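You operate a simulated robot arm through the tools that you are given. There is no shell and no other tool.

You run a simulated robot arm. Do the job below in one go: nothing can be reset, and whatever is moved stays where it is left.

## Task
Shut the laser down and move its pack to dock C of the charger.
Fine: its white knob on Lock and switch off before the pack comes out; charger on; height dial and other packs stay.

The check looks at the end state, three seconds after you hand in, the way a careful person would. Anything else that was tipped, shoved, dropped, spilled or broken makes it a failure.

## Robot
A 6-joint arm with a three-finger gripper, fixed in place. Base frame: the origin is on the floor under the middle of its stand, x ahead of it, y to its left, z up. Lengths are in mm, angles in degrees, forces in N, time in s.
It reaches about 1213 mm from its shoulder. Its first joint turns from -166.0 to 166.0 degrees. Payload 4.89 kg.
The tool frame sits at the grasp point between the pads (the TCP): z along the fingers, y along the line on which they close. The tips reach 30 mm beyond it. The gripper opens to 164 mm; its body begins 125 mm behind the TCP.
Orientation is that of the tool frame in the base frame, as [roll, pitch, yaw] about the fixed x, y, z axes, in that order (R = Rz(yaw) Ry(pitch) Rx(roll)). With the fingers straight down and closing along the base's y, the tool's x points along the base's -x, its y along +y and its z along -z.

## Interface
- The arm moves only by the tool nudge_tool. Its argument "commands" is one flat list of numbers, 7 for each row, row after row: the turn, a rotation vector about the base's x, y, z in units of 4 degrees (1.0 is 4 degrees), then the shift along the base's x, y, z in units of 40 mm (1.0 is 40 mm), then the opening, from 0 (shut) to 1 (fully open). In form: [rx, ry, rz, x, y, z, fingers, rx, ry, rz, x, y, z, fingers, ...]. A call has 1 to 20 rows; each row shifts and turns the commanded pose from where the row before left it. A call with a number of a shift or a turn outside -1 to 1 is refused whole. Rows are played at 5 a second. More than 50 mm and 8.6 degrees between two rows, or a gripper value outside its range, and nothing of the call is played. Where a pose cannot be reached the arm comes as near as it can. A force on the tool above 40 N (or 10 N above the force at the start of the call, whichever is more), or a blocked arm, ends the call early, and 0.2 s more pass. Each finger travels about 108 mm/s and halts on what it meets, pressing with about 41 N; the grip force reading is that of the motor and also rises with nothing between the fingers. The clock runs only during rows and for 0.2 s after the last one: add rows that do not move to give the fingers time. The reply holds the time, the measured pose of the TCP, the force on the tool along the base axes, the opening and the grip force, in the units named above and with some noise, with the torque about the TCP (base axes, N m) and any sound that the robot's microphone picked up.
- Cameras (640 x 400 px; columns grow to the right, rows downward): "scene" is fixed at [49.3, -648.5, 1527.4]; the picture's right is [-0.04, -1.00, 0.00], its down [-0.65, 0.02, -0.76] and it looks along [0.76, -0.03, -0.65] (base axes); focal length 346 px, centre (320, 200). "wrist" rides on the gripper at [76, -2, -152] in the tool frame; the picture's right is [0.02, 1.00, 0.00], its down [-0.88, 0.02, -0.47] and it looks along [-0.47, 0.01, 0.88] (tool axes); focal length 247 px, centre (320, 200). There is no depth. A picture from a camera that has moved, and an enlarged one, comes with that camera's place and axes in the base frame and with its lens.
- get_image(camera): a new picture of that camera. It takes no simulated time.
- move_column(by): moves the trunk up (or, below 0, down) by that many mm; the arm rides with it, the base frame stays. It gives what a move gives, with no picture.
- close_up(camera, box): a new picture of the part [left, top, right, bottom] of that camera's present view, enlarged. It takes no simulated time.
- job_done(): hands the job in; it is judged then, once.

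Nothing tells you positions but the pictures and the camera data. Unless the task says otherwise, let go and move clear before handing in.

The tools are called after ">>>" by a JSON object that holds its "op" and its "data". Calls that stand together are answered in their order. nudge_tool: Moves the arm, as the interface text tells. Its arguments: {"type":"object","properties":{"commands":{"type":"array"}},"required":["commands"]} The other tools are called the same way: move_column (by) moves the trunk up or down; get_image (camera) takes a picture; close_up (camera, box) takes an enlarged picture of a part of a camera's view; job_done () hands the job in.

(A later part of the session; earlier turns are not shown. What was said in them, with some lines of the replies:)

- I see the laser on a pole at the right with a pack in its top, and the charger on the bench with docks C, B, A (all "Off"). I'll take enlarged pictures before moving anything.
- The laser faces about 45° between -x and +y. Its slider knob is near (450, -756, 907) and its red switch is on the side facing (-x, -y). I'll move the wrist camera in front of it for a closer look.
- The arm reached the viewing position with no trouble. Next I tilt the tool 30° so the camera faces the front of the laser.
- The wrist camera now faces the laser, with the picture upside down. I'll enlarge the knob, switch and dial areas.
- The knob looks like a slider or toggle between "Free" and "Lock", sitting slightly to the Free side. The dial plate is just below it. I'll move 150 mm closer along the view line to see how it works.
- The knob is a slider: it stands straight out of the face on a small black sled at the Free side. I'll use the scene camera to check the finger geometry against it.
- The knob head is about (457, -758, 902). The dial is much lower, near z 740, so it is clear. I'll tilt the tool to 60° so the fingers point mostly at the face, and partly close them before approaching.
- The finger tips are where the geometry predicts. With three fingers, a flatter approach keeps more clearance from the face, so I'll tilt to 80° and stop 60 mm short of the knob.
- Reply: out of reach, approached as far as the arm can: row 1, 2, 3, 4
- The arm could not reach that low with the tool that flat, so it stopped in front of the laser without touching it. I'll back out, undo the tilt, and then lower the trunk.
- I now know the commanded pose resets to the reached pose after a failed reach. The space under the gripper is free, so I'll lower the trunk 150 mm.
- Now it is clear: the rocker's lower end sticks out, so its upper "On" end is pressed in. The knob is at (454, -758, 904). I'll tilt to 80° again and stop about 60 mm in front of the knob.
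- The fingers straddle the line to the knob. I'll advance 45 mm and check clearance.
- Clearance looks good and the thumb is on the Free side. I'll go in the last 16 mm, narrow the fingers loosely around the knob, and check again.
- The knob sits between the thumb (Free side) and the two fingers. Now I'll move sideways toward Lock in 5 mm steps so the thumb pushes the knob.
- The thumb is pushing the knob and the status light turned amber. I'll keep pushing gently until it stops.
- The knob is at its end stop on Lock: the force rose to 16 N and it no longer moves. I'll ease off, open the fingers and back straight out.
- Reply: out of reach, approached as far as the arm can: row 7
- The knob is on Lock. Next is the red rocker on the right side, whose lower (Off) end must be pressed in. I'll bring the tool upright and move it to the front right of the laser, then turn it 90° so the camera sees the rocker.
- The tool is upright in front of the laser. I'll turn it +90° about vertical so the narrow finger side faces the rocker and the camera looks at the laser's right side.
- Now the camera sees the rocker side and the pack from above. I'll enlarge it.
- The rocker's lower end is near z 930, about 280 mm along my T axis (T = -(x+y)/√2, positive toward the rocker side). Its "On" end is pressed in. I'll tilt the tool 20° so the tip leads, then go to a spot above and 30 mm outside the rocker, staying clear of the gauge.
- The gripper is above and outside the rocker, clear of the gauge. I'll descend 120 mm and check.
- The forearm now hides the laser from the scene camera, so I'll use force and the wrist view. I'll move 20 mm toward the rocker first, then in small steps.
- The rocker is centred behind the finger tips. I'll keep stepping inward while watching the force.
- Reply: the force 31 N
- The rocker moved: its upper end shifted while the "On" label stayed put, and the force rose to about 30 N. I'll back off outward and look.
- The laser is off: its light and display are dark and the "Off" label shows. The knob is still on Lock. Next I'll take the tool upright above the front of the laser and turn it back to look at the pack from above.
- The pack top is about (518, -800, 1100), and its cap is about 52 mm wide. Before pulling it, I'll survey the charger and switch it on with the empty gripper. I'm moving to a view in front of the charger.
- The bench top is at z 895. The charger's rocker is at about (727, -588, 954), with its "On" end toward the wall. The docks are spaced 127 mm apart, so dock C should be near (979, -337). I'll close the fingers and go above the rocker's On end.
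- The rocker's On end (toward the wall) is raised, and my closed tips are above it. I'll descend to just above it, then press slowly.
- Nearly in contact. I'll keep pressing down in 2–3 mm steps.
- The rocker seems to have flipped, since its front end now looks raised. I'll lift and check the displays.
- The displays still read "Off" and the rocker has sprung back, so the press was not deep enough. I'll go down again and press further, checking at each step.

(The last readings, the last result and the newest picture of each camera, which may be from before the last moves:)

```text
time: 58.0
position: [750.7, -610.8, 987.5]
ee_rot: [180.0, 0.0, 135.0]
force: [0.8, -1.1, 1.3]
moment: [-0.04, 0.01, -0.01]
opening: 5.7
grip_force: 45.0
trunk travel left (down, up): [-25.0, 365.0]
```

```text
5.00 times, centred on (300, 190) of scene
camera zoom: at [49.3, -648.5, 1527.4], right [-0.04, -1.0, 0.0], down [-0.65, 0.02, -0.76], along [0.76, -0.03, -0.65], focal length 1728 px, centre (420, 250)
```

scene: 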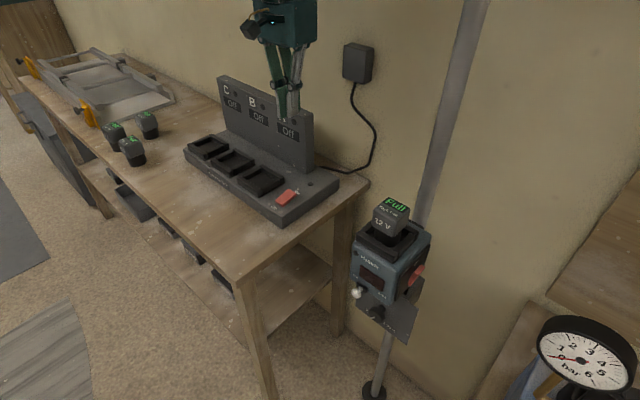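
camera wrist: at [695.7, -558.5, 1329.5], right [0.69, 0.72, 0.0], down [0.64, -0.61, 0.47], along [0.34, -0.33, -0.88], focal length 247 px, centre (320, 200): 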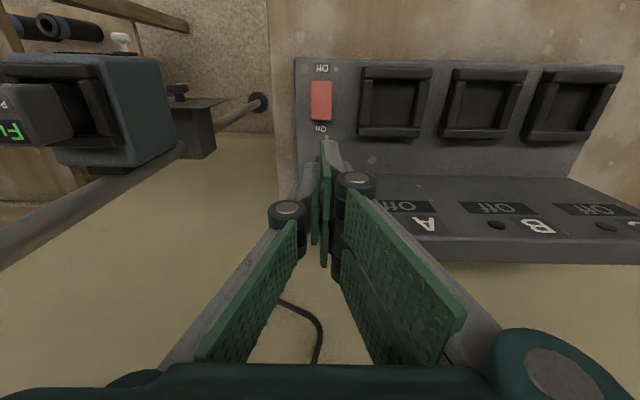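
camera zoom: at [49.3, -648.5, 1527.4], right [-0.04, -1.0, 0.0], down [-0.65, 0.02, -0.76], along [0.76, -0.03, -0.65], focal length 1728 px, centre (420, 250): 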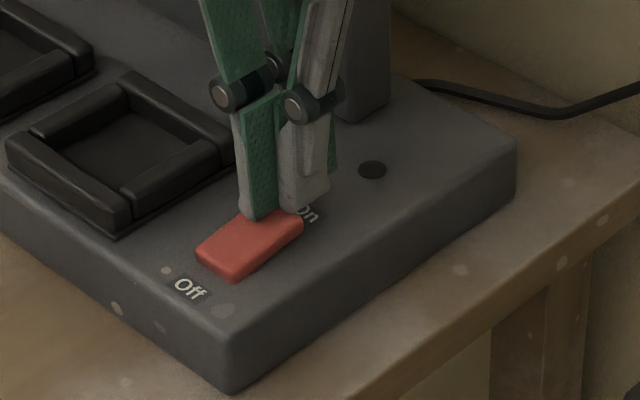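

>>> {"op": "nudge_tool", "data": {"commands": [0, 0, 0, 0, 0, -0.075, 0, 0, 0, 0, 0, 0, -0.075, 0, 0, 0, 0, 0, 0, 0, 0]}}

>>> {"op": "close_up", "data": {"camera": "scene", "box": [250, 150, 350, 230]}}

>>> {"op": "close_up", "data": {"camera": "wrist", "box": [250, 70, 410, 250]}}

```text
time: 58.8
position: [752.1, -610.5, 983.8]
ee_rot: [179.9, 0.2, 135.0]
force: [8.0, -6.8, 15.6]
moment: [0.14, 0.02, -0.02]
opening: 0.0
grip_force: 45.0
trunk travel left (down, up): [-25.0, 365.0]
stopped in row 3: the force on the tool passed its limit at 42 N (the readings are from after the stop); the commanded pose is now the measured one
```

```text
5.00 times, centred on (300, 190) of scene
camera zoom: at [49.3, -648.5, 1527.4], right [-0.04, -1.0, 0.0], down [-0.65, 0.02, -0.76], along [0.76, -0.03, -0.65], focal length 1728 px, centre (420, 250)
```

zoom: 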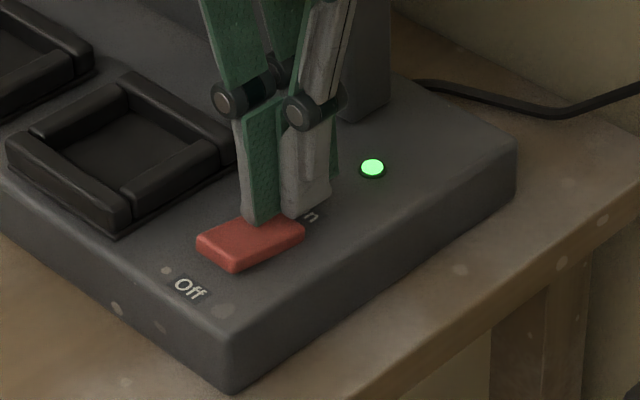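

```text
2.22 times, centred on (330, 160) of wrist
camera zoom: at [696.4, -558.1, 1135.6], right [0.69, 0.72, 0.0], down [0.64, -0.61, 0.48], along [0.34, -0.33, -0.88], focal length 549 px, centre (298, 289)
```

zoom: 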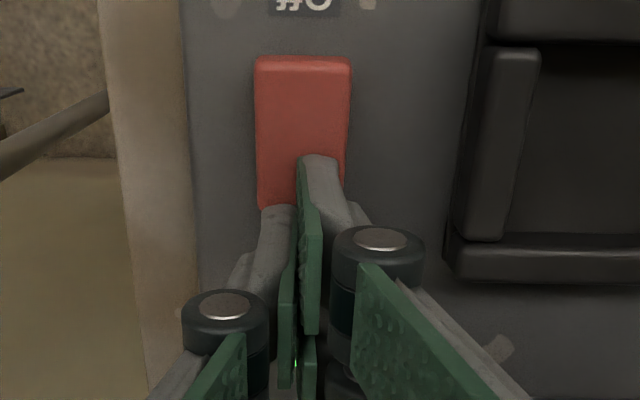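

The charger is on: its power light turned green. I'll lift straight up and check that it stays on.

>>> {"op": "nudge_tool", "data": {"commands": [0, 0, 0, 0, 0, 0.2, 0, 0, 0, 0, 0, 0, 0.75, 0, 0, 0, 0, 0, 0, 0.75, 0, 0, 0, 0, 0, 0, 1, 0, 0, 0, 0, 0, 0, 1, 0, 0, 0, 0, 0, 0, 1, 0, 0, 0, 0, 0, 0, 1, 0, 0, 0, 0, 0, 0, 0, 0]}}

>>> {"op": "close_up", "data": {"camera": "scene", "box": [180, 60, 360, 230]}}

>>> {"op": "get_image", "data": {"camera": "wrist"}}

```text
time: 60.6
position: [752.5, -612.3, 1213.4]
ee_rot: [180.0, 0.1, 135.0]
force: [0.5, 0.5, -0.5]
moment: [-0.02, 0.0, -0.02]
opening: 0.1
grip_force: 45.2
trunk travel left (down, up): [-25.0, 365.0]
```

```text
2.35 times, centred on (270, 145) of scene
camera zoom: at [49.3, -648.5, 1527.4], right [-0.04, -1.0, 0.0], down [-0.65, 0.02, -0.76], along [0.76, -0.03, -0.65], focal length 813 px, centre (438, 329)
```

zoom: 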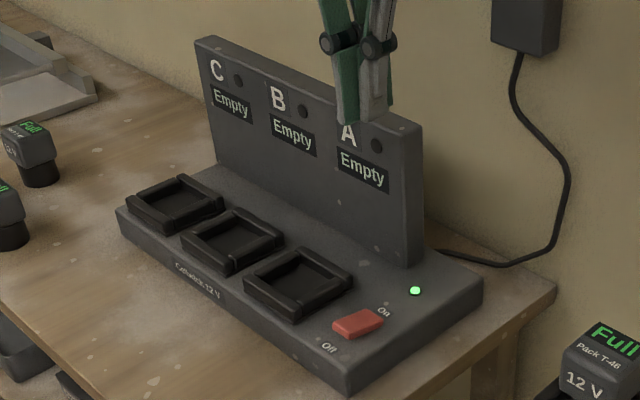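

```text
taken
camera wrist: at [696.3, -559.1, 1363.8], right [0.69, 0.72, 0.0], down [0.64, -0.61, 0.47], along [0.34, -0.33, -0.88], focal length 247 px, centre (320, 200)
```

wrist: 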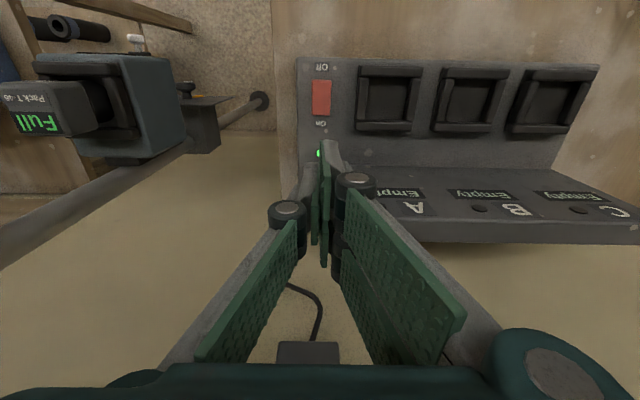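

The charger is on and all docks read "Empty". I'll move over dock C with the empty gripper to check reach and get its exact position.

>>> {"op": "nudge_tool", "data": {"commands": [0, 0, 0, 0.71, 0.86, 0, 0, 0, 0, 0, 0.71, 0.86, 0, 0, 0, 0, 0, 0.71, 0.86, 0, 0, 0, 0, 0, 0.71, 0.86, 0, 0, 0, 0, 0, 0.71, 0.86, 0, 0.2, 0, 0, 0, 0.71, 0.86, 0, 0.4, 0, 0, 0, 0.71, 0.86, 0, 0.6, 0, 0, 0, 0.71, 0.86, 0, 0.6, 0, 0, 0, 0, 0, 0, 0.6]}}

>>> {"op": "get_image", "data": {"camera": "wrist"}}

>>> {"op": "get_image", "data": {"camera": "scene"}}

```text
time: 62.6
position: [980.8, -334.7, 1211.1]
ee_rot: [180.0, 0.2, 135.0]
force: [-0.4, -0.6, 0.1]
moment: [0.02, 0.04, 0.0]
opening: 98.2
grip_force: 0.2
trunk travel left (down, up): [-25.0, 365.0]
```

```text
taken
camera wrist: at [924.4, -282.2, 1362.3], right [0.69, 0.72, 0.0], down [0.64, -0.61, 0.47], along [0.34, -0.33, -0.88], focal length 247 px, centre (320, 200)
```

wrist: 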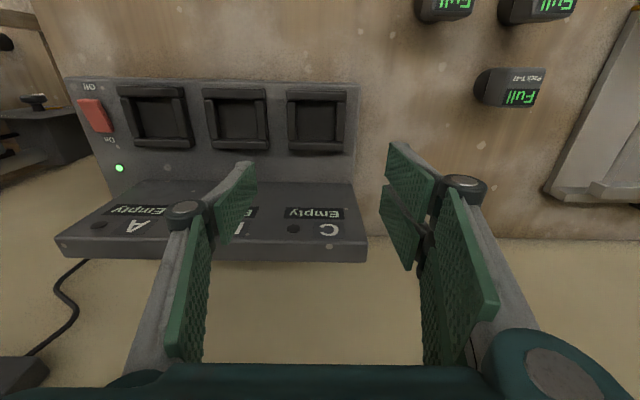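

```text
taken
```

scene: 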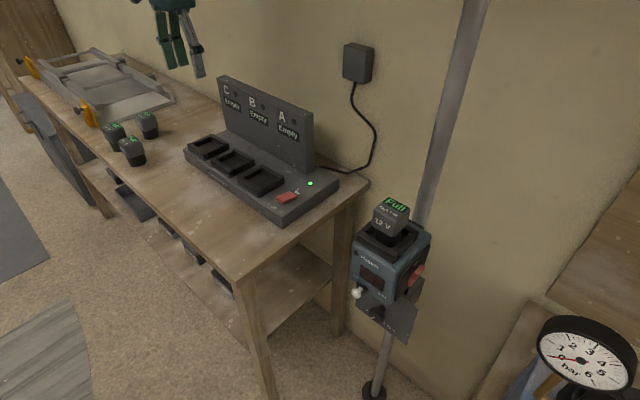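

>>> {"op": "close_up", "data": {"camera": "wrist", "box": [270, 75, 370, 165]}}

>>> {"op": "close_up", "data": {"camera": "scene", "box": [175, 110, 275, 200]}}

>>> {"op": "close_up", "data": {"camera": "wrist", "box": [400, 0, 600, 120]}}

```text
4.44 times, centred on (320, 120) of wrist
camera zoom: at [924.4, -282.2, 1362.3], right [0.69, 0.72, 0.0], down [0.64, -0.61, 0.47], along [0.34, -0.33, -0.88], focal length 1098 px, centre (320, 556)
```

zoom: 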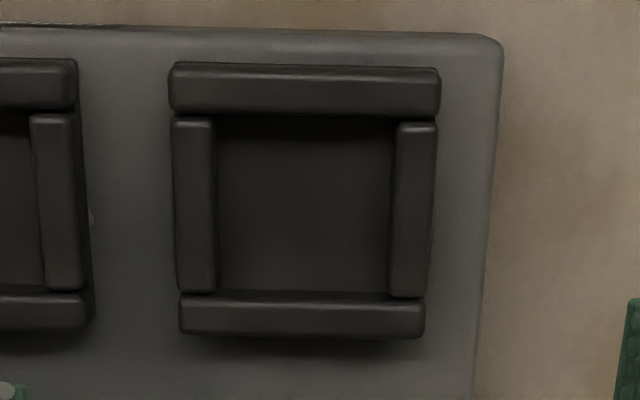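

```text
4.44 times, centred on (225, 155) of scene
camera zoom: at [49.3, -648.5, 1527.4], right [-0.04, -1.0, 0.0], down [-0.65, 0.02, -0.76], along [0.76, -0.03, -0.65], focal length 1536 px, centre (742, 400)
```

zoom: 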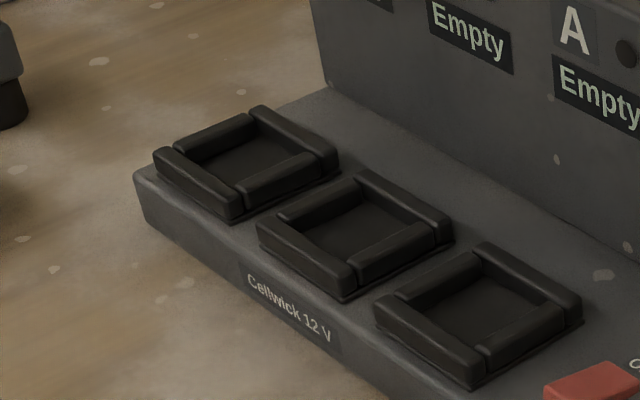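

```text
3.20 times, centred on (500, 60) of wrist
camera zoom: at [924.4, -282.2, 1362.3], right [0.69, 0.72, 0.0], down [0.64, -0.61, 0.47], along [0.34, -0.33, -0.88], focal length 790 px, centre (-256, 648)
```

zoom: 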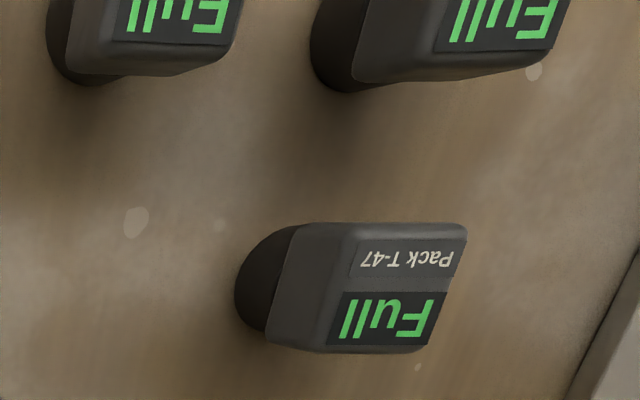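

Dock C's centre is near (974, -340, 955), and reach is fine here. I'll descend partway over it to confirm the lower reach and measure it from closer.

>>> {"op": "nudge_tool", "data": {"commands": [0, 0, 0, -0.07, -0.046, -0.75, 0.6, 0, 0, 0, -0.065, -0.046, -0.75, 0.6, 0, 0, 0, 0, 0, -0.75, 0.6, 0, 0, 0, 0, 0, -0.75, 0.6, 0, 0, 0, 0, 0, -0.75, 0.6, 0, 0, 0, 0, 0, 0, 0.6]}}

>>> {"op": "get_image", "data": {"camera": "wrist"}}

>>> {"op": "close_up", "data": {"camera": "wrist", "box": [240, 60, 400, 200]}}

>>> {"op": "close_up", "data": {"camera": "scene", "box": [150, 40, 310, 200]}}

```text
time: 64.0
position: [973.9, -340.7, 1059.3]
ee_rot: [-180.0, 0.1, 134.9]
force: [-0.6, -0.3, 0.1]
moment: [0.02, -0.01, 0.0]
opening: 98.2
grip_force: 0.0
trunk travel left (down, up): [-25.0, 365.0]
```

```text
taken
camera wrist: at [917.7, -287.5, 1212.7], right [0.69, 0.72, 0.0], down [0.64, -0.61, 0.47], along [0.34, -0.33, -0.88], focal length 247 px, centre (320, 200)
```

wrist: 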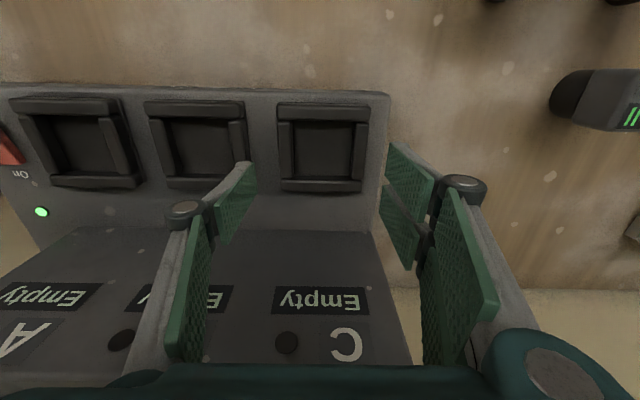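

```text
2.86 times, centred on (320, 130) of wrist
camera zoom: at [917.7, -287.5, 1212.7], right [0.69, 0.72, 0.0], down [0.64, -0.61, 0.47], along [0.34, -0.33, -0.88], focal length 706 px, centre (320, 400)
```

zoom: 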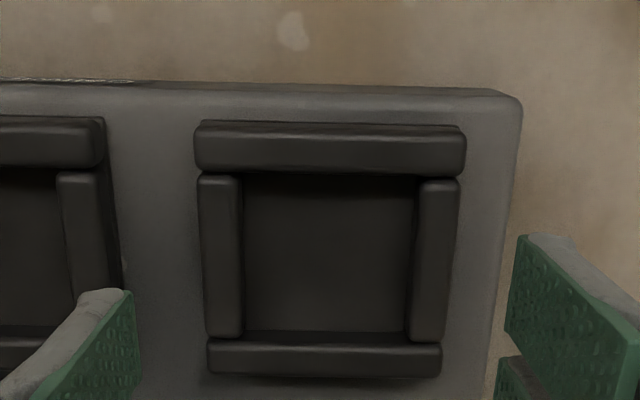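

```text
2.50 times, centred on (230, 120) of scene
camera zoom: at [49.3, -648.5, 1527.4], right [-0.04, -1.0, 0.0], down [-0.65, 0.02, -0.76], along [0.76, -0.03, -0.65], focal length 864 px, centre (545, 400)
```

zoom: 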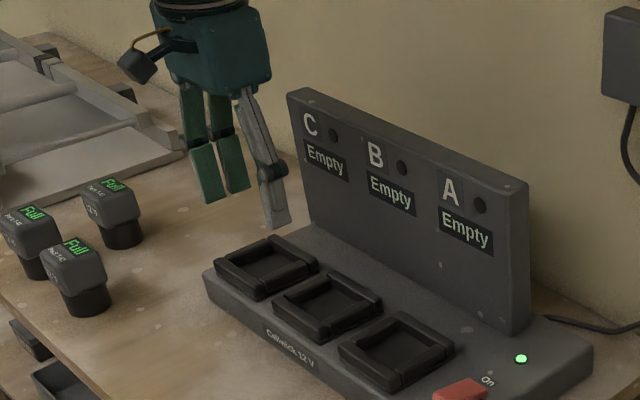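

I now have dock C's centre to within a couple of mm, with a reference view. Next I'll rise and carry the open gripper back over the laser's pack.

>>> {"op": "nudge_tool", "data": {"commands": [0, 0, 0, 0, 0, 0.94, 0.6, 0, 0, 0, 0, 0, 0.94, 0.6, 0, 0, 0, 0, 0, 0.94, 0.6, 0, 0, 0, 0, 0, 0.94, 0.6, 0, 0, 0, -0.815, -0.82, 0, 0.6, 0, 0, 0, -0.815, -0.82, 0, 0.7, 0, 0, 0, -0.815, -0.82, 0, 0.8, 0, 0, 0, -0.815, -0.82, 0, 0.8, 0, 0, 0, -0.815, -0.82, 0, 0.8, 0, 0, 0, -0.815, -0.82, 0, 0.8, 0, 0, 0, -0.815, -0.82, 0, 0.8, 0, 0, 0, -0.815, -0.82, 0, 0.8, 0, 0, 0, -0.815, -0.82, 0, 0.8, 0, 0, 0, -0.815, -0.82, 0, 0.8, 0, 0, 0, -0.815, -0.82, 0, 0.8, 0, 0, 0, -0.815, -0.82, 0, 0.8, 0, 0, 0, -0.815, -0.82, 0, 0.8, 0, 0, 0, -0.815, -0.82, 0, 0.8, 0, 0, 0, 0, 0, 0, 0.8]}}

>>> {"op": "get_image", "data": {"camera": "wrist"}}

>>> {"op": "close_up", "data": {"camera": "wrist", "box": [240, 60, 400, 200]}}

>>> {"op": "get_image", "data": {"camera": "scene"}}

```text
time: 68.0
position: [518.2, -797.8, 1210.8]
ee_rot: [-179.9, 0.0, 135.0]
force: [0.7, -0.1, -0.6]
moment: [-0.06, 0.06, -0.01]
opening: 131.4
grip_force: 0.1
trunk travel left (down, up): [-25.0, 365.0]
```

```text
taken
camera wrist: at [462.6, -744.8, 1362.7], right [0.69, 0.72, 0.0], down [0.64, -0.61, 0.47], along [0.34, -0.33, -0.88], focal length 247 px, centre (320, 200)
```

wrist: 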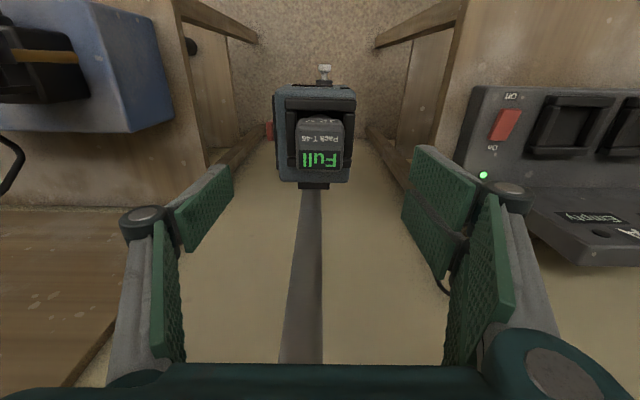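

```text
2.86 times, centred on (320, 130) of wrist
camera zoom: at [462.6, -744.8, 1362.7], right [0.69, 0.72, 0.0], down [0.64, -0.61, 0.47], along [0.34, -0.33, -0.88], focal length 706 px, centre (320, 400)
```

zoom: 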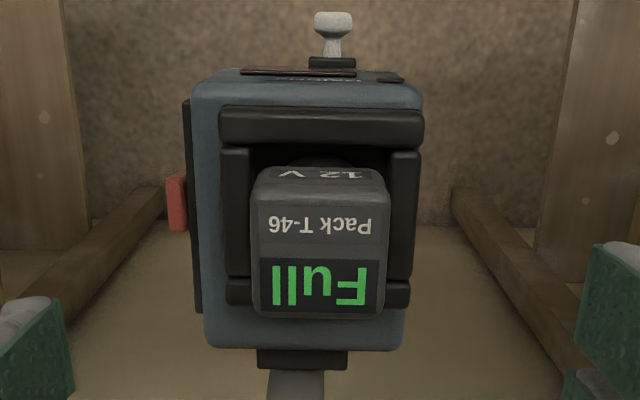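

```text
taken
```

scene: 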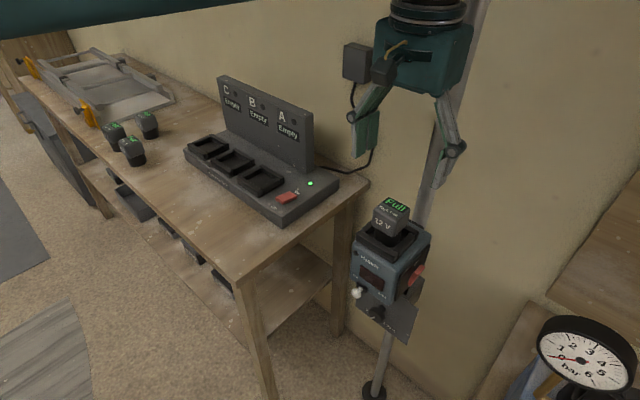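

The pack and its frame are centred a few mm toward the wall from my TCP. I'll correct that and go down to where the tips are level with the pack top.

>>> {"op": "nudge_tool", "data": {"commands": [0, 0, 0, 0.058, -0.083, -0.5, 0.8, 0, 0, 0, 0, 0, -0.75, 0.8, 0, 0, 0, 0, 0, -0.75, 0.8, 0, 0, 0, 0, 0, 0, 0.8]}}

>>> {"op": "get_image", "data": {"camera": "wrist"}}

>>> {"op": "close_up", "data": {"camera": "wrist", "box": [240, 80, 400, 220]}}

>>> {"op": "close_up", "data": {"camera": "scene", "box": [320, 140, 500, 300]}}

```text
time: 69.0
position: [520.6, -802.0, 1131.7]
ee_rot: [179.9, 0.1, 134.9]
force: [-0.4, -0.2, 0.0]
moment: [-0.03, -0.04, 0.0]
opening: 131.3
grip_force: 0.0
trunk travel left (down, up): [-25.0, 365.0]
```

```text
taken
camera wrist: at [464.7, -749.1, 1283.2], right [0.69, 0.72, 0.0], down [0.64, -0.61, 0.47], along [0.34, -0.33, -0.88], focal length 247 px, centre (320, 200)
```

wrist: 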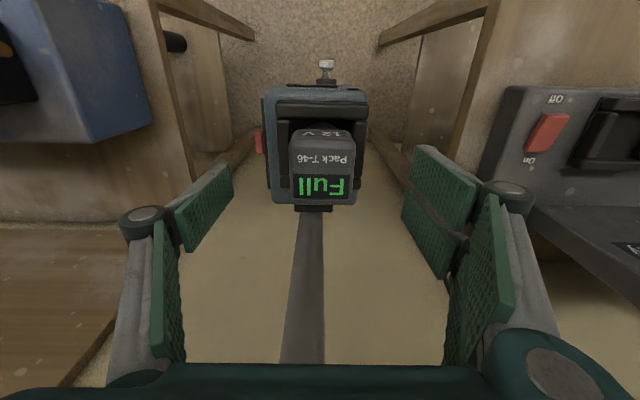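

```text
2.86 times, centred on (320, 150) of wrist
camera zoom: at [464.7, -749.1, 1283.2], right [0.69, 0.72, 0.0], down [0.64, -0.61, 0.47], along [0.34, -0.33, -0.88], focal length 706 px, centre (320, 343)
```

zoom: 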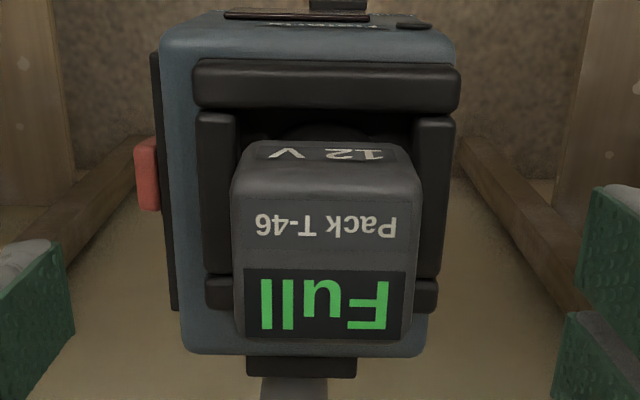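

```text
2.50 times, centred on (410, 220) of scene
camera zoom: at [49.3, -648.5, 1527.4], right [-0.04, -1.0, 0.0], down [-0.65, 0.02, -0.76], along [0.76, -0.03, -0.65], focal length 864 px, centre (95, 150)
```

zoom: 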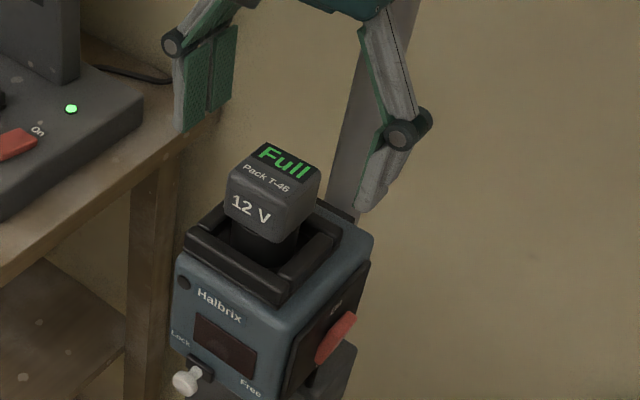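

Alignment is within about 2 mm. I'll descend to grasp height and close on the cap.

>>> {"op": "nudge_tool", "data": {"commands": [0, 0, 0, 0, 0, -0.45, 0.8, 0, 0, 0, 0, 0, -0.45, 0.8, 0, 0, 0, 0, 0, -0.39, 0.8, 0, 0, 0, 0, 0, 0, 0.8]}}

>>> {"op": "get_image", "data": {"camera": "wrist"}}

>>> {"op": "close_up", "data": {"camera": "scene", "box": [320, 140, 500, 300]}}

```text
time: 70.0
position: [520.5, -801.3, 1080.1]
ee_rot: [180.0, 0.1, 135.0]
force: [0.1, -0.1, 0.5]
moment: [0.0, 0.04, 0.04]
opening: 131.2
grip_force: 0.0
trunk travel left (down, up): [-25.0, 365.0]
```

```text
taken
camera wrist: at [464.5, -748.2, 1231.7], right [0.69, 0.72, 0.0], down [0.64, -0.61, 0.47], along [0.34, -0.33, -0.88], focal length 247 px, centre (320, 200)
```

wrist: 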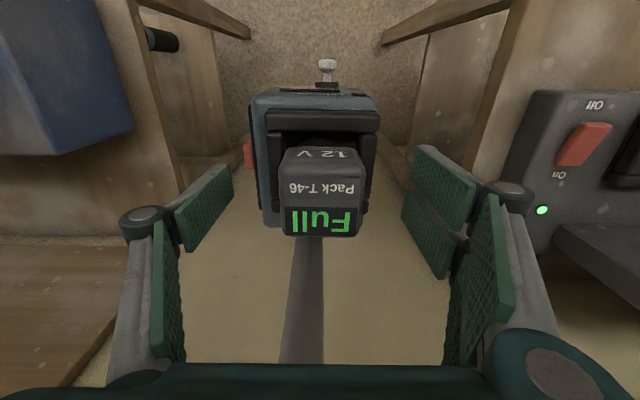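

```text
2.50 times, centred on (410, 220) of scene
camera zoom: at [49.3, -648.5, 1527.4], right [-0.04, -1.0, 0.0], down [-0.65, 0.02, -0.76], along [0.76, -0.03, -0.65], focal length 864 px, centre (95, 150)
```

zoom: 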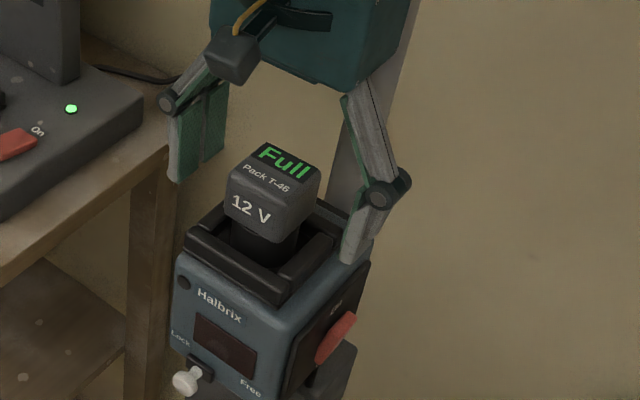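

The tips clear the frame and sit on both sides of the cap. Closing now.

>>> {"op": "nudge_tool", "data": {"commands": [0, 0, 0, 0, 0, 0, 0.5, 0, 0, 0, 0, 0, 0, 0.3, 0, 0, 0, 0, 0, 0, 0.2, 0, 0, 0, 0, 0, 0, 0.1, 0, 0, 0, 0, 0, 0, 0, 0, 0, 0, 0, 0, 0, 0]}}

>>> {"op": "get_image", "data": {"camera": "wrist"}}

>>> {"op": "close_up", "data": {"camera": "scene", "box": [320, 140, 500, 300]}}

```text
time: 71.4
position: [520.3, -801.2, 1080.2]
ee_rot: [-180.0, 0.1, 135.0]
force: [0.3, -0.8, 0.6]
moment: [0.02, -0.06, 0.03]
opening: 53.6
grip_force: 41.0
trunk travel left (down, up): [-25.0, 365.0]
```

```text
taken
camera wrist: at [464.5, -748.1, 1231.9], right [0.69, 0.72, 0.0], down [0.64, -0.61, 0.47], along [0.34, -0.33, -0.88], focal length 247 px, centre (320, 200)
```

wrist: 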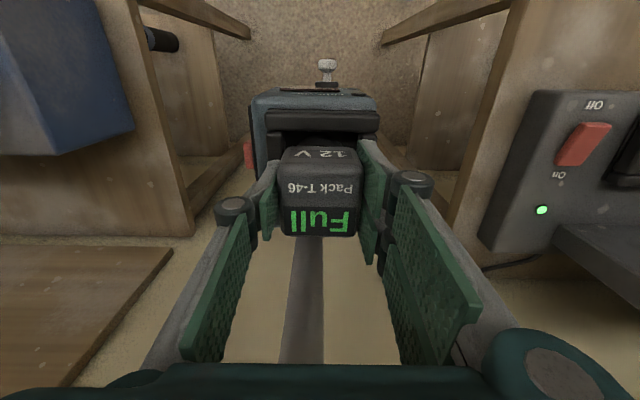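

```text
2.50 times, centred on (410, 220) of scene
camera zoom: at [49.3, -648.5, 1527.4], right [-0.04, -1.0, 0.0], down [-0.65, 0.02, -0.76], along [0.76, -0.03, -0.65], focal length 864 px, centre (95, 150)
```

zoom: 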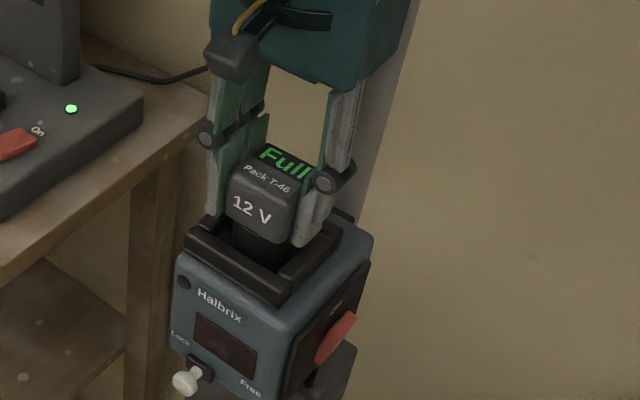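

The cap is gripped (53.6 mm opening, 41 N). I'll lift gently.

>>> {"op": "nudge_tool", "data": {"commands": [0, 0, 0, 0, 0, 0.15, 0, 0, 0, 0, 0, 0, 0.25, 0, 0, 0, 0, 0, 0, 0.25, 0, 0, 0, 0, 0, 0, 0.25, 0, 0, 0, 0, 0, 0, 0.25, 0, 0, 0, 0, 0, 0, 0, 0]}}

>>> {"op": "close_up", "data": {"camera": "scene", "box": [320, 140, 500, 300]}}

>>> {"op": "get_image", "data": {"camera": "wrist"}}

```text
time: 72.8
position: [519.2, -801.2, 1125.8]
ee_rot: [-180.0, 0.0, 134.9]
force: [0.2, -0.5, -2.9]
moment: [0.0, 0.0, 0.01]
opening: 53.3
grip_force: 41.1
trunk travel left (down, up): [-25.0, 365.0]
```

```text
2.50 times, centred on (410, 220) of scene
camera zoom: at [49.3, -648.5, 1527.4], right [-0.04, -1.0, 0.0], down [-0.65, 0.02, -0.76], along [0.76, -0.03, -0.65], focal length 864 px, centre (95, 150)
```

zoom: 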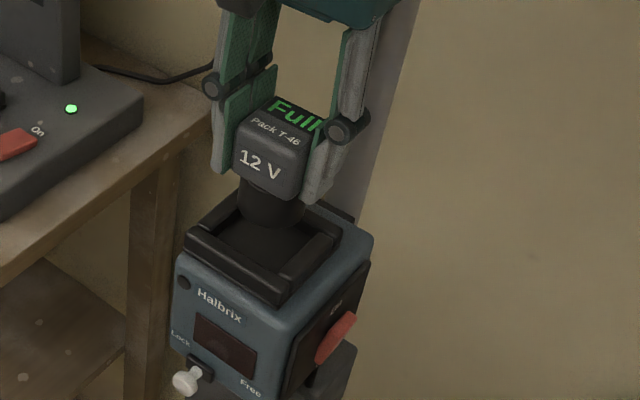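

```text
taken
camera wrist: at [464.0, -748.3, 1277.5], right [0.69, 0.72, 0.0], down [0.64, -0.61, 0.47], along [0.34, -0.33, -0.88], focal length 247 px, centre (320, 200)
```

wrist: 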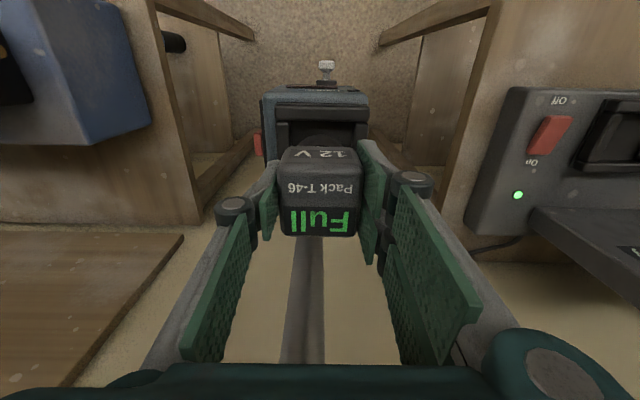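

The pack came out freely, with about 3 N of weight showing. I'll lift to a safe height and carry it level to above dock C.

>>> {"op": "nudge_tool", "data": {"commands": [0, 0, 0, 0, 0, 0.75, 0, 0, 0, 0, 0, 0, 0.75, 0, 0, 0, 0, 0, 0, 0.75, 0, 0, 0, 0, 0.6674, 0.68, 0, 0, 0, 0, 0, 0.6674, 0.68, 0, 0, 0, 0, 0, 0.6674, 0.68, 0, 0, 0, 0, 0, 0.6674, 0.68, 0, 0, 0, 0, 0, 0.6674, 0.68, 0, 0, 0, 0, 0, 0.6674, 0.68, 0, 0, 0, 0, 0, 0.6674, 0.68, 0, 0, 0, 0, 0, 0.6674, 0.68, 0, 0, 0, 0, 0, 0.6674, 0.68, 0, 0, 0, 0, 0, 0.6674, 0.68, 0, 0, 0, 0, 0, 0.6674, 0.68, 0, 0, 0, 0, 0, 0.6674, 0.68, 0, 0, 0, 0, 0, 0.6674, 0.68, 0, 0, 0, 0, 0, 0.6674, 0.68, 0, 0, 0, 0, 0, 0.6674, 0.68, 0, 0, 0, 0, 0, 0.6674, 0.68, 0, 0, 0, 0, 0, 0.6674, 0.68, 0, 0]}}

>>> {"op": "get_image", "data": {"camera": "wrist"}}

>>> {"op": "get_image", "data": {"camera": "scene"}}

```text
time: 77.0
position: [973.8, -340.9, 1216.6]
ee_rot: [-180.0, 0.2, 134.8]
force: [-1.9, -1.8, -1.9]
moment: [0.24, -0.23, -0.02]
opening: 53.5
grip_force: 41.1
trunk travel left (down, up): [-25.0, 365.0]
```

```text
taken
camera wrist: at [917.7, -287.4, 1368.9], right [0.69, 0.72, 0.0], down [0.63, -0.61, 0.47], along [0.34, -0.33, -0.88], focal length 247 px, centre (320, 200)
```

wrist: 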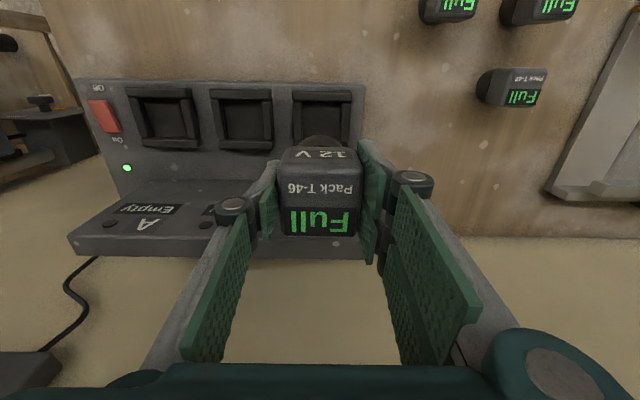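

```text
taken
```

scene: 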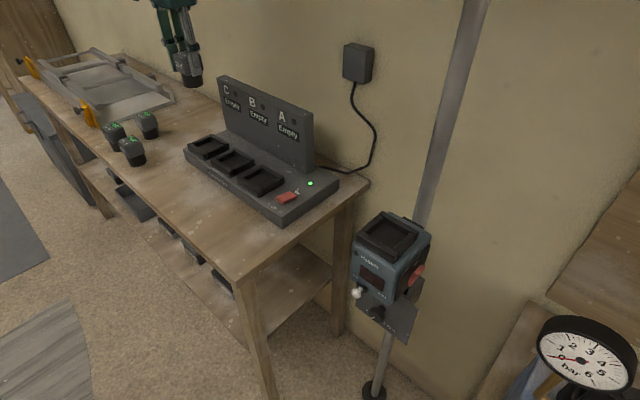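

The pack is above dock C. I'll descend most of the way and check alignment.

>>> {"op": "nudge_tool", "data": {"commands": [0, 0, 0, 0, 0, 0, 0, 0, 0, 0, 0, 0, -0.75, 0, 0, 0, 0, 0, 0, -0.75, 0, 0, 0, 0, 0, 0, -0.75, 0, 0, 0, 0, 0, 0, -0.75, 0, 0, 0, 0, 0, 0, -0.75, 0, 0, 0, 0, 0, 0, 0, 0]}}

>>> {"op": "close_up", "data": {"camera": "wrist", "box": [240, 60, 400, 260]}}

>>> {"op": "close_up", "data": {"camera": "scene", "box": [150, 60, 290, 200]}}

```text
time: 78.6
position: [973.6, -339.9, 1065.9]
ee_rot: [-179.8, 0.1, 135.0]
force: [-0.6, -0.2, -4.1]
moment: [-0.01, 0.02, 0.03]
opening: 53.6
grip_force: 40.5
trunk travel left (down, up): [-25.0, 365.0]
```

```text
2.00 times, centred on (320, 160) of wrist
camera zoom: at [918.7, -286.9, 1217.2], right [0.69, 0.72, 0.0], down [0.64, -0.61, 0.47], along [0.34, -0.33, -0.88], focal length 494 px, centre (320, 280)
```

zoom: 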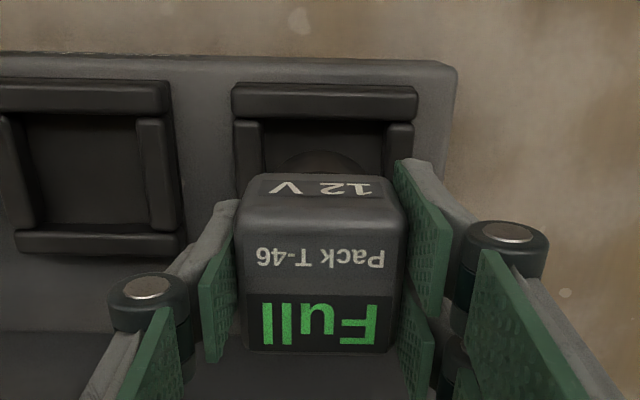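

```text
2.86 times, centred on (220, 130) of scene
camera zoom: at [49.3, -648.5, 1527.4], right [-0.04, -1.0, 0.0], down [-0.65, 0.02, -0.76], along [0.76, -0.03, -0.65], focal length 987 px, centre (606, 400)
```

zoom: 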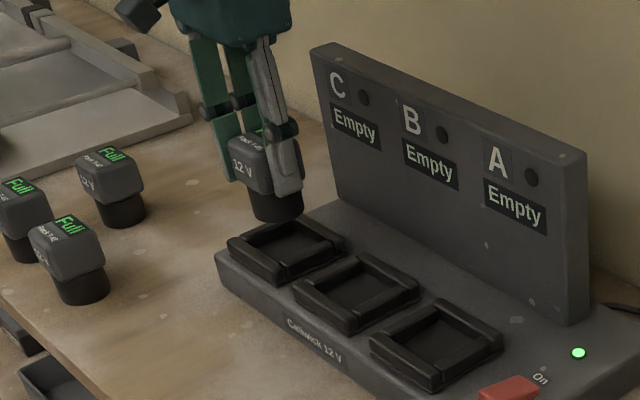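

Alignment agrees with the reference view to about 1 mm. I'll continue down into the dock, slowing near the bottom.

>>> {"op": "nudge_tool", "data": {"commands": [0, 0, 0, 0.021, 0.021, -0.25, 0, 0, 0, 0, 0, 0, -0.25, 0, 0, 0, 0, 0, 0, -0.25, 0, 0, 0, 0, 0, 0, 0, 0]}}

>>> {"op": "close_up", "data": {"camera": "wrist", "box": [240, 60, 400, 260]}}

>>> {"op": "close_up", "data": {"camera": "scene", "box": [170, 80, 290, 200]}}

```text
time: 79.6
position: [974.9, -338.0, 1035.2]
ee_rot: [-180.0, 0.1, 135.0]
force: [-0.8, 0.2, -3.4]
moment: [-0.01, -0.02, 0.01]
opening: 53.5
grip_force: 41.5
trunk travel left (down, up): [-25.0, 365.0]
```

```text
2.00 times, centred on (320, 160) of wrist
camera zoom: at [918.7, -285.7, 1187.4], right [0.69, 0.72, 0.0], down [0.64, -0.61, 0.47], along [0.34, -0.33, -0.88], focal length 494 px, centre (320, 280)
```

zoom: 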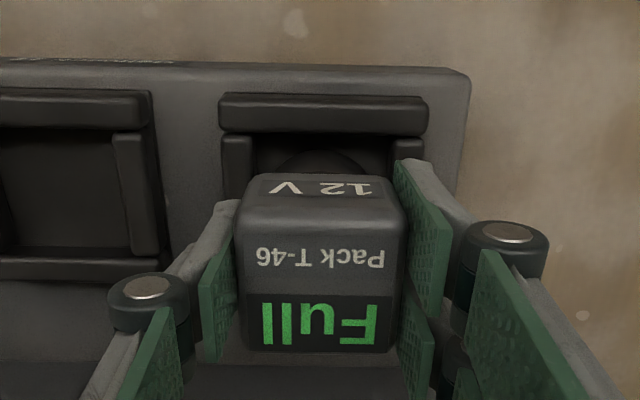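

```text
3.33 times, centred on (230, 140) of scene
camera zoom: at [49.3, -648.5, 1527.4], right [-0.04, -1.0, 0.0], down [-0.65, 0.02, -0.76], along [0.76, -0.03, -0.65], focal length 1152 px, centre (620, 400)
```

zoom: 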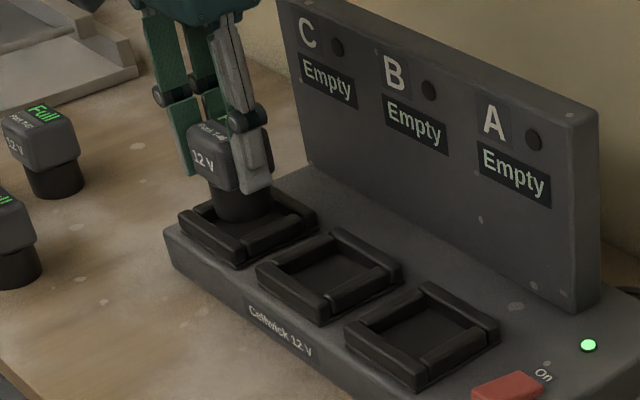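

>>> {"op": "nudge_tool", "data": {"commands": [0, 0, 0, 0, 0, -0.1, 0, 0, 0, 0, 0, 0, -0.1, 0, 0, 0, 0, 0, 0, -0.1, 0, 0, 0, 0, 0, 0, 0, 0]}}

>>> {"op": "close_up", "data": {"camera": "scene", "box": [170, 80, 290, 200]}}

```text
time: 80.6
position: [973.9, -339.5, 1023.4]
ee_rot: [-180.0, 0.2, 135.1]
force: [0.7, 0.2, -2.7]
moment: [-0.01, -0.02, 0.0]
opening: 53.4
grip_force: 41.6
trunk travel left (down, up): [-25.0, 365.0]
```

```text
3.33 times, centred on (230, 140) of scene
camera zoom: at [49.3, -648.5, 1527.4], right [-0.04, -1.0, 0.0], down [-0.65, 0.02, -0.76], along [0.76, -0.03, -0.65], focal length 1152 px, centre (620, 400)
```

zoom: 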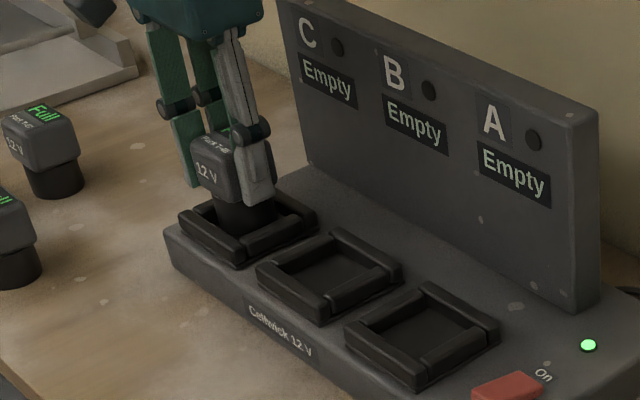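

>>> {"op": "nudge_tool", "data": {"commands": [0, 0, 0, 0, 0, -0.0625, 0, 0, 0, 0, 0, 0, -0.0625, 0, 0, 0, 0, 0, 0, 0, 0]}}

>>> {"op": "close_up", "data": {"camera": "scene", "box": [170, 80, 290, 200]}}

```text
time: 81.4
position: [973.4, -338.9, 1018.2]
ee_rot: [-179.9, 0.1, 135.0]
force: [0.1, -0.8, -3.5]
moment: [-0.01, 0.01, -0.01]
opening: 53.5
grip_force: 41.0
trunk travel left (down, up): [-25.0, 365.0]
```

```text
3.33 times, centred on (230, 140) of scene
camera zoom: at [49.3, -648.5, 1527.4], right [-0.04, -1.0, 0.0], down [-0.65, 0.02, -0.76], along [0.76, -0.03, -0.65], focal length 1152 px, centre (620, 400)
```

zoom: 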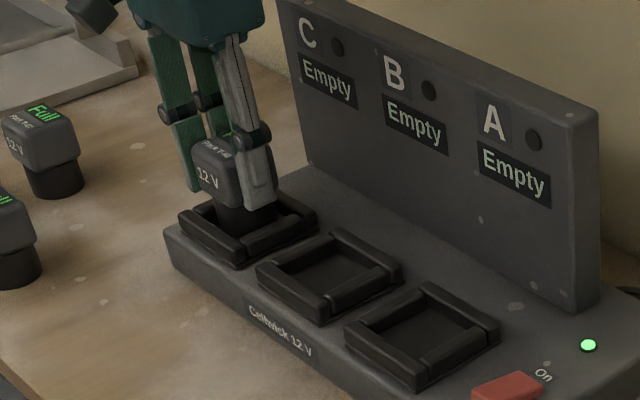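

>>> {"op": "nudge_tool", "data": {"commands": [0, 0, 0, 0, 0, -0.05, 0, 0, 0, 0, 0, 0, -0.05, 0, 0, 0, 0, 0, 0, -0.05, 0, 0, 0, 0, 0, 0, 0, 0]}}

>>> {"op": "close_up", "data": {"camera": "scene", "box": [170, 80, 290, 200]}}

>>> {"op": "close_up", "data": {"camera": "wrist", "box": [240, 60, 400, 260]}}

```text
time: 82.4
position: [974.2, -339.0, 1014.0]
ee_rot: [-179.9, 0.1, 135.0]
force: [9.0, -1.7, 21.1]
moment: [-0.17, -0.13, 0.06]
opening: 53.4
grip_force: 41.0
trunk travel left (down, up): [-25.0, 365.0]
```

```text
3.33 times, centred on (230, 140) of scene
camera zoom: at [49.3, -648.5, 1527.4], right [-0.04, -1.0, 0.0], down [-0.65, 0.02, -0.76], along [0.76, -0.03, -0.65], focal length 1152 px, centre (620, 400)
```

zoom: 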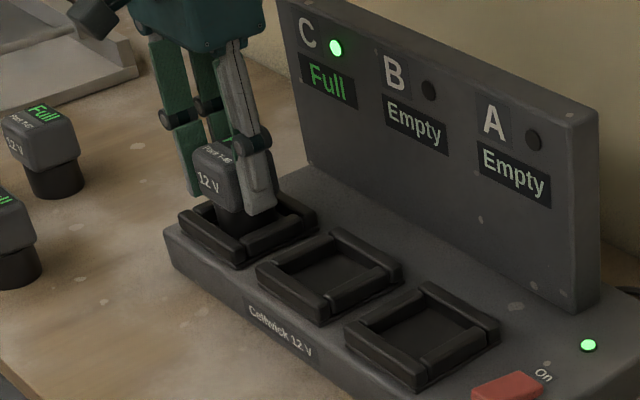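

```text
2.00 times, centred on (320, 160) of wrist
camera zoom: at [918.3, -285.5, 1165.9], right [0.69, 0.72, 0.0], down [0.64, -0.61, 0.48], along [0.34, -0.33, -0.88], focal length 494 px, centre (320, 280)
```

zoom: 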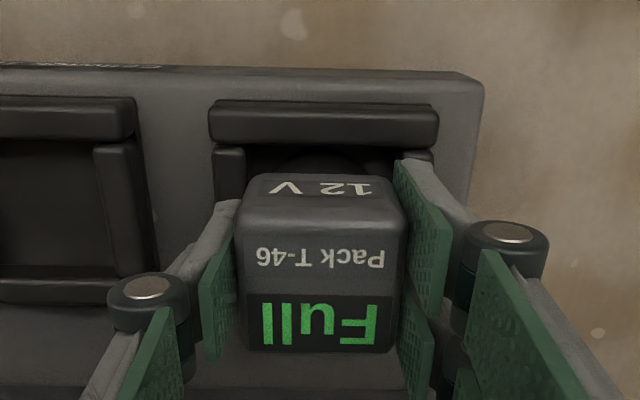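

Dock C reads "Full" with its light on, so the pack is seated. I'll relieve the downward force slightly and open the fingers.

>>> {"op": "nudge_tool", "data": {"commands": [0, 0, 0, 0, 0, 0.03, 0, 0, 0, 0, 0, 0, 0, 0, 0, 0, 0, 0, 0, 0, 0.36, 0, 0, 0, 0, 0, 0, 0.42, 0, 0, 0, 0, 0, 0, 0.5, 0, 0, 0, 0, 0, 0, 0.6, 0, 0, 0, 0, 0, 0, 0.6]}}

>>> {"op": "get_image", "data": {"camera": "wrist"}}

>>> {"op": "close_up", "data": {"camera": "scene", "box": [170, 80, 290, 200]}}

```text
time: 84.0
position: [974.9, -338.6, 1013.4]
ee_rot: [-180.0, 0.1, 135.0]
force: [0.6, -0.5, 0.2]
moment: [0.0, 0.02, 0.01]
opening: 98.2
grip_force: 0.0
trunk travel left (down, up): [-25.0, 365.0]
```

```text
taken
camera wrist: at [918.8, -285.6, 1166.1], right [0.69, 0.72, 0.0], down [0.64, -0.61, 0.47], along [0.34, -0.33, -0.88], focal length 247 px, centre (320, 200)
```

wrist: 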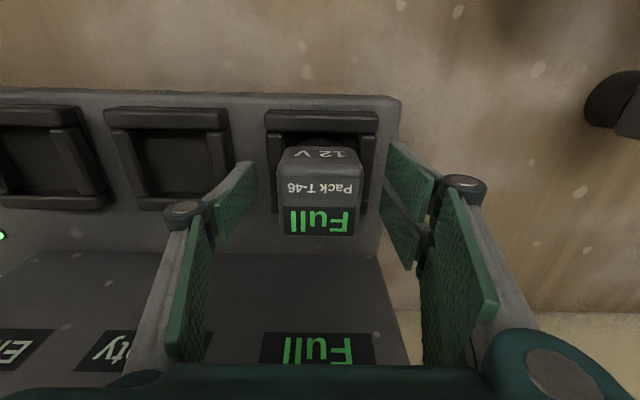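

```text
3.33 times, centred on (230, 140) of scene
camera zoom: at [49.3, -648.5, 1527.4], right [-0.04, -1.0, 0.0], down [-0.65, 0.02, -0.76], along [0.76, -0.03, -0.65], focal length 1152 px, centre (620, 400)
```

zoom: 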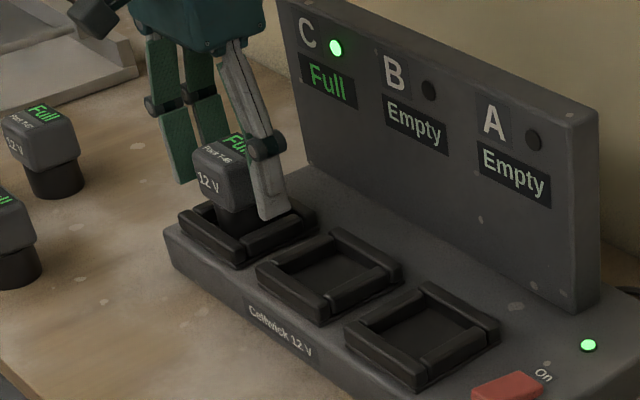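

The pack stands upright in dock C and is released. I'll rise straight up and back away toward the robot, then check everything.

>>> {"op": "nudge_tool", "data": {"commands": [0, 0, 0, 0, 0, 0.4, 0.6, 0, 0, 0, 0, 0, 0.75, 0.6, 0, 0, 0, 0, 0, 0.9, 0.6, 0, 0, 0, 0, 0, 0.9, 0.6, 0, 0, 0, 0, 0, 0.9, 0.6, 0, 0, 0, 0, 0, 0.9, 0.6, 0, 0, 0, -0.8, 0.3, 0.4, 0.6, 0, 0, 0, -0.8, 0.3, 0.4, 0.6, 0, 0, 0, -0.8, 0.3, 0.4, 0.6, 0, 0, 0, -0.8, 0.3, 0, 0.6, 0, 0, 0, -0.8, 0.3, 0, 0.6, 0, 0, 0, -0.8, 0.3, 0, 0.6, 0, 0, 0, 0, 0, 0, 0.6]}}

>>> {"op": "get_image", "data": {"camera": "wrist"}}

>>> {"op": "get_image", "data": {"camera": "scene"}}

>>> {"op": "close_up", "data": {"camera": "scene", "box": [80, 60, 360, 240]}}

>>> {"op": "close_up", "data": {"camera": "scene", "box": [330, 190, 460, 340]}}

```text
time: 86.8
position: [781.2, -265.9, 1252.2]
ee_rot: [179.9, 0.0, 135.0]
force: [0.1, 0.3, 0.7]
moment: [0.03, 0.0, -0.01]
opening: 98.1
grip_force: 0.0
trunk travel left (down, up): [-25.0, 365.0]
```

```text
taken
camera wrist: at [726.0, -213.1, 1404.2], right [0.69, 0.72, 0.0], down [0.64, -0.61, 0.47], along [0.34, -0.33, -0.88], focal length 247 px, centre (320, 200)
```

wrist: 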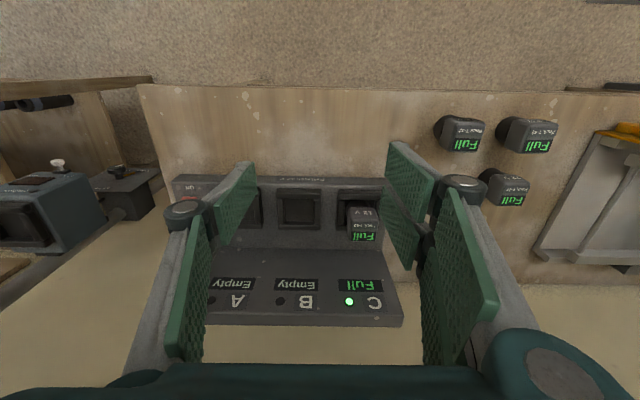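

```text
taken
```

scene: 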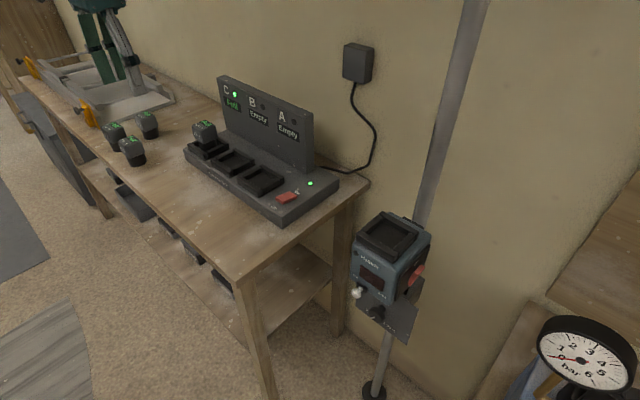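

```text
2.22 times, centred on (220, 150) of scene
camera zoom: at [49.3, -648.5, 1527.4], right [-0.04, -1.0, 0.0], down [-0.65, 0.02, -0.76], along [0.76, -0.03, -0.65], focal length 768 px, centre (542, 311)
```

zoom: 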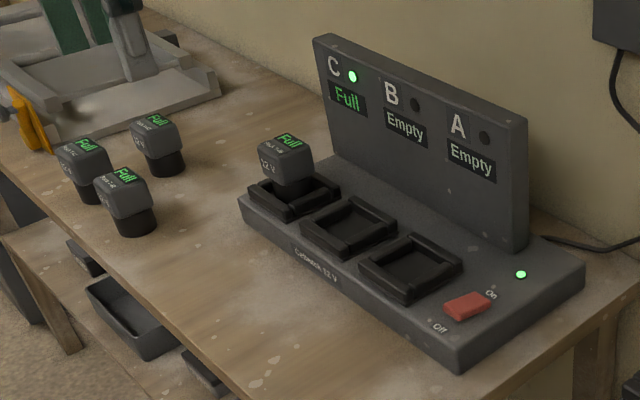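

```text
2.67 times, centred on (395, 265) of scene
camera zoom: at [49.3, -648.5, 1527.4], right [-0.04, -1.0, 0.0], down [-0.65, 0.02, -0.76], along [0.76, -0.03, -0.65], focal length 922 px, centre (120, 27)
```

zoom: 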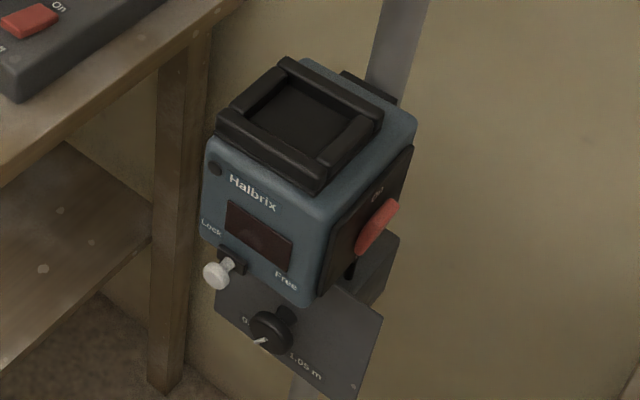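

Everything checks out in the pictures:
- **Laser:** dark, knob on Lock, rocker on Off.
- **Height dial and other packs:** unchanged.
- **Charger:** on, with pack T-46 in dock C, which reads "Full".

The gripper is clear, so I'm handing in.

>>> {"op": "job_done", "data": {}}

```text
The job is handed in.
```

The laser is shut down and its pack (T-46) now sits in dock C of the charger. I've handed the job in.

- **Laser:** I slid the white knob to Lock and switched the laser off before pulling the pack. Its light and display are dark.
- **Charger:** it is switched on with its power light green. Dock C reads "Full" with its light on; docks A and B read "Empty".
- **Left alone:** the height dial and the other three packs look the same as at the start, and I saw nothing tipped or shifted in the final pictures.

The charger switch took two presses; the first wasn't deep enough and it sprang back. Once, while lining up on the knob, the arm couldn't reach the pose I asked for. It stopped close in front of the laser, with no contact force showing.
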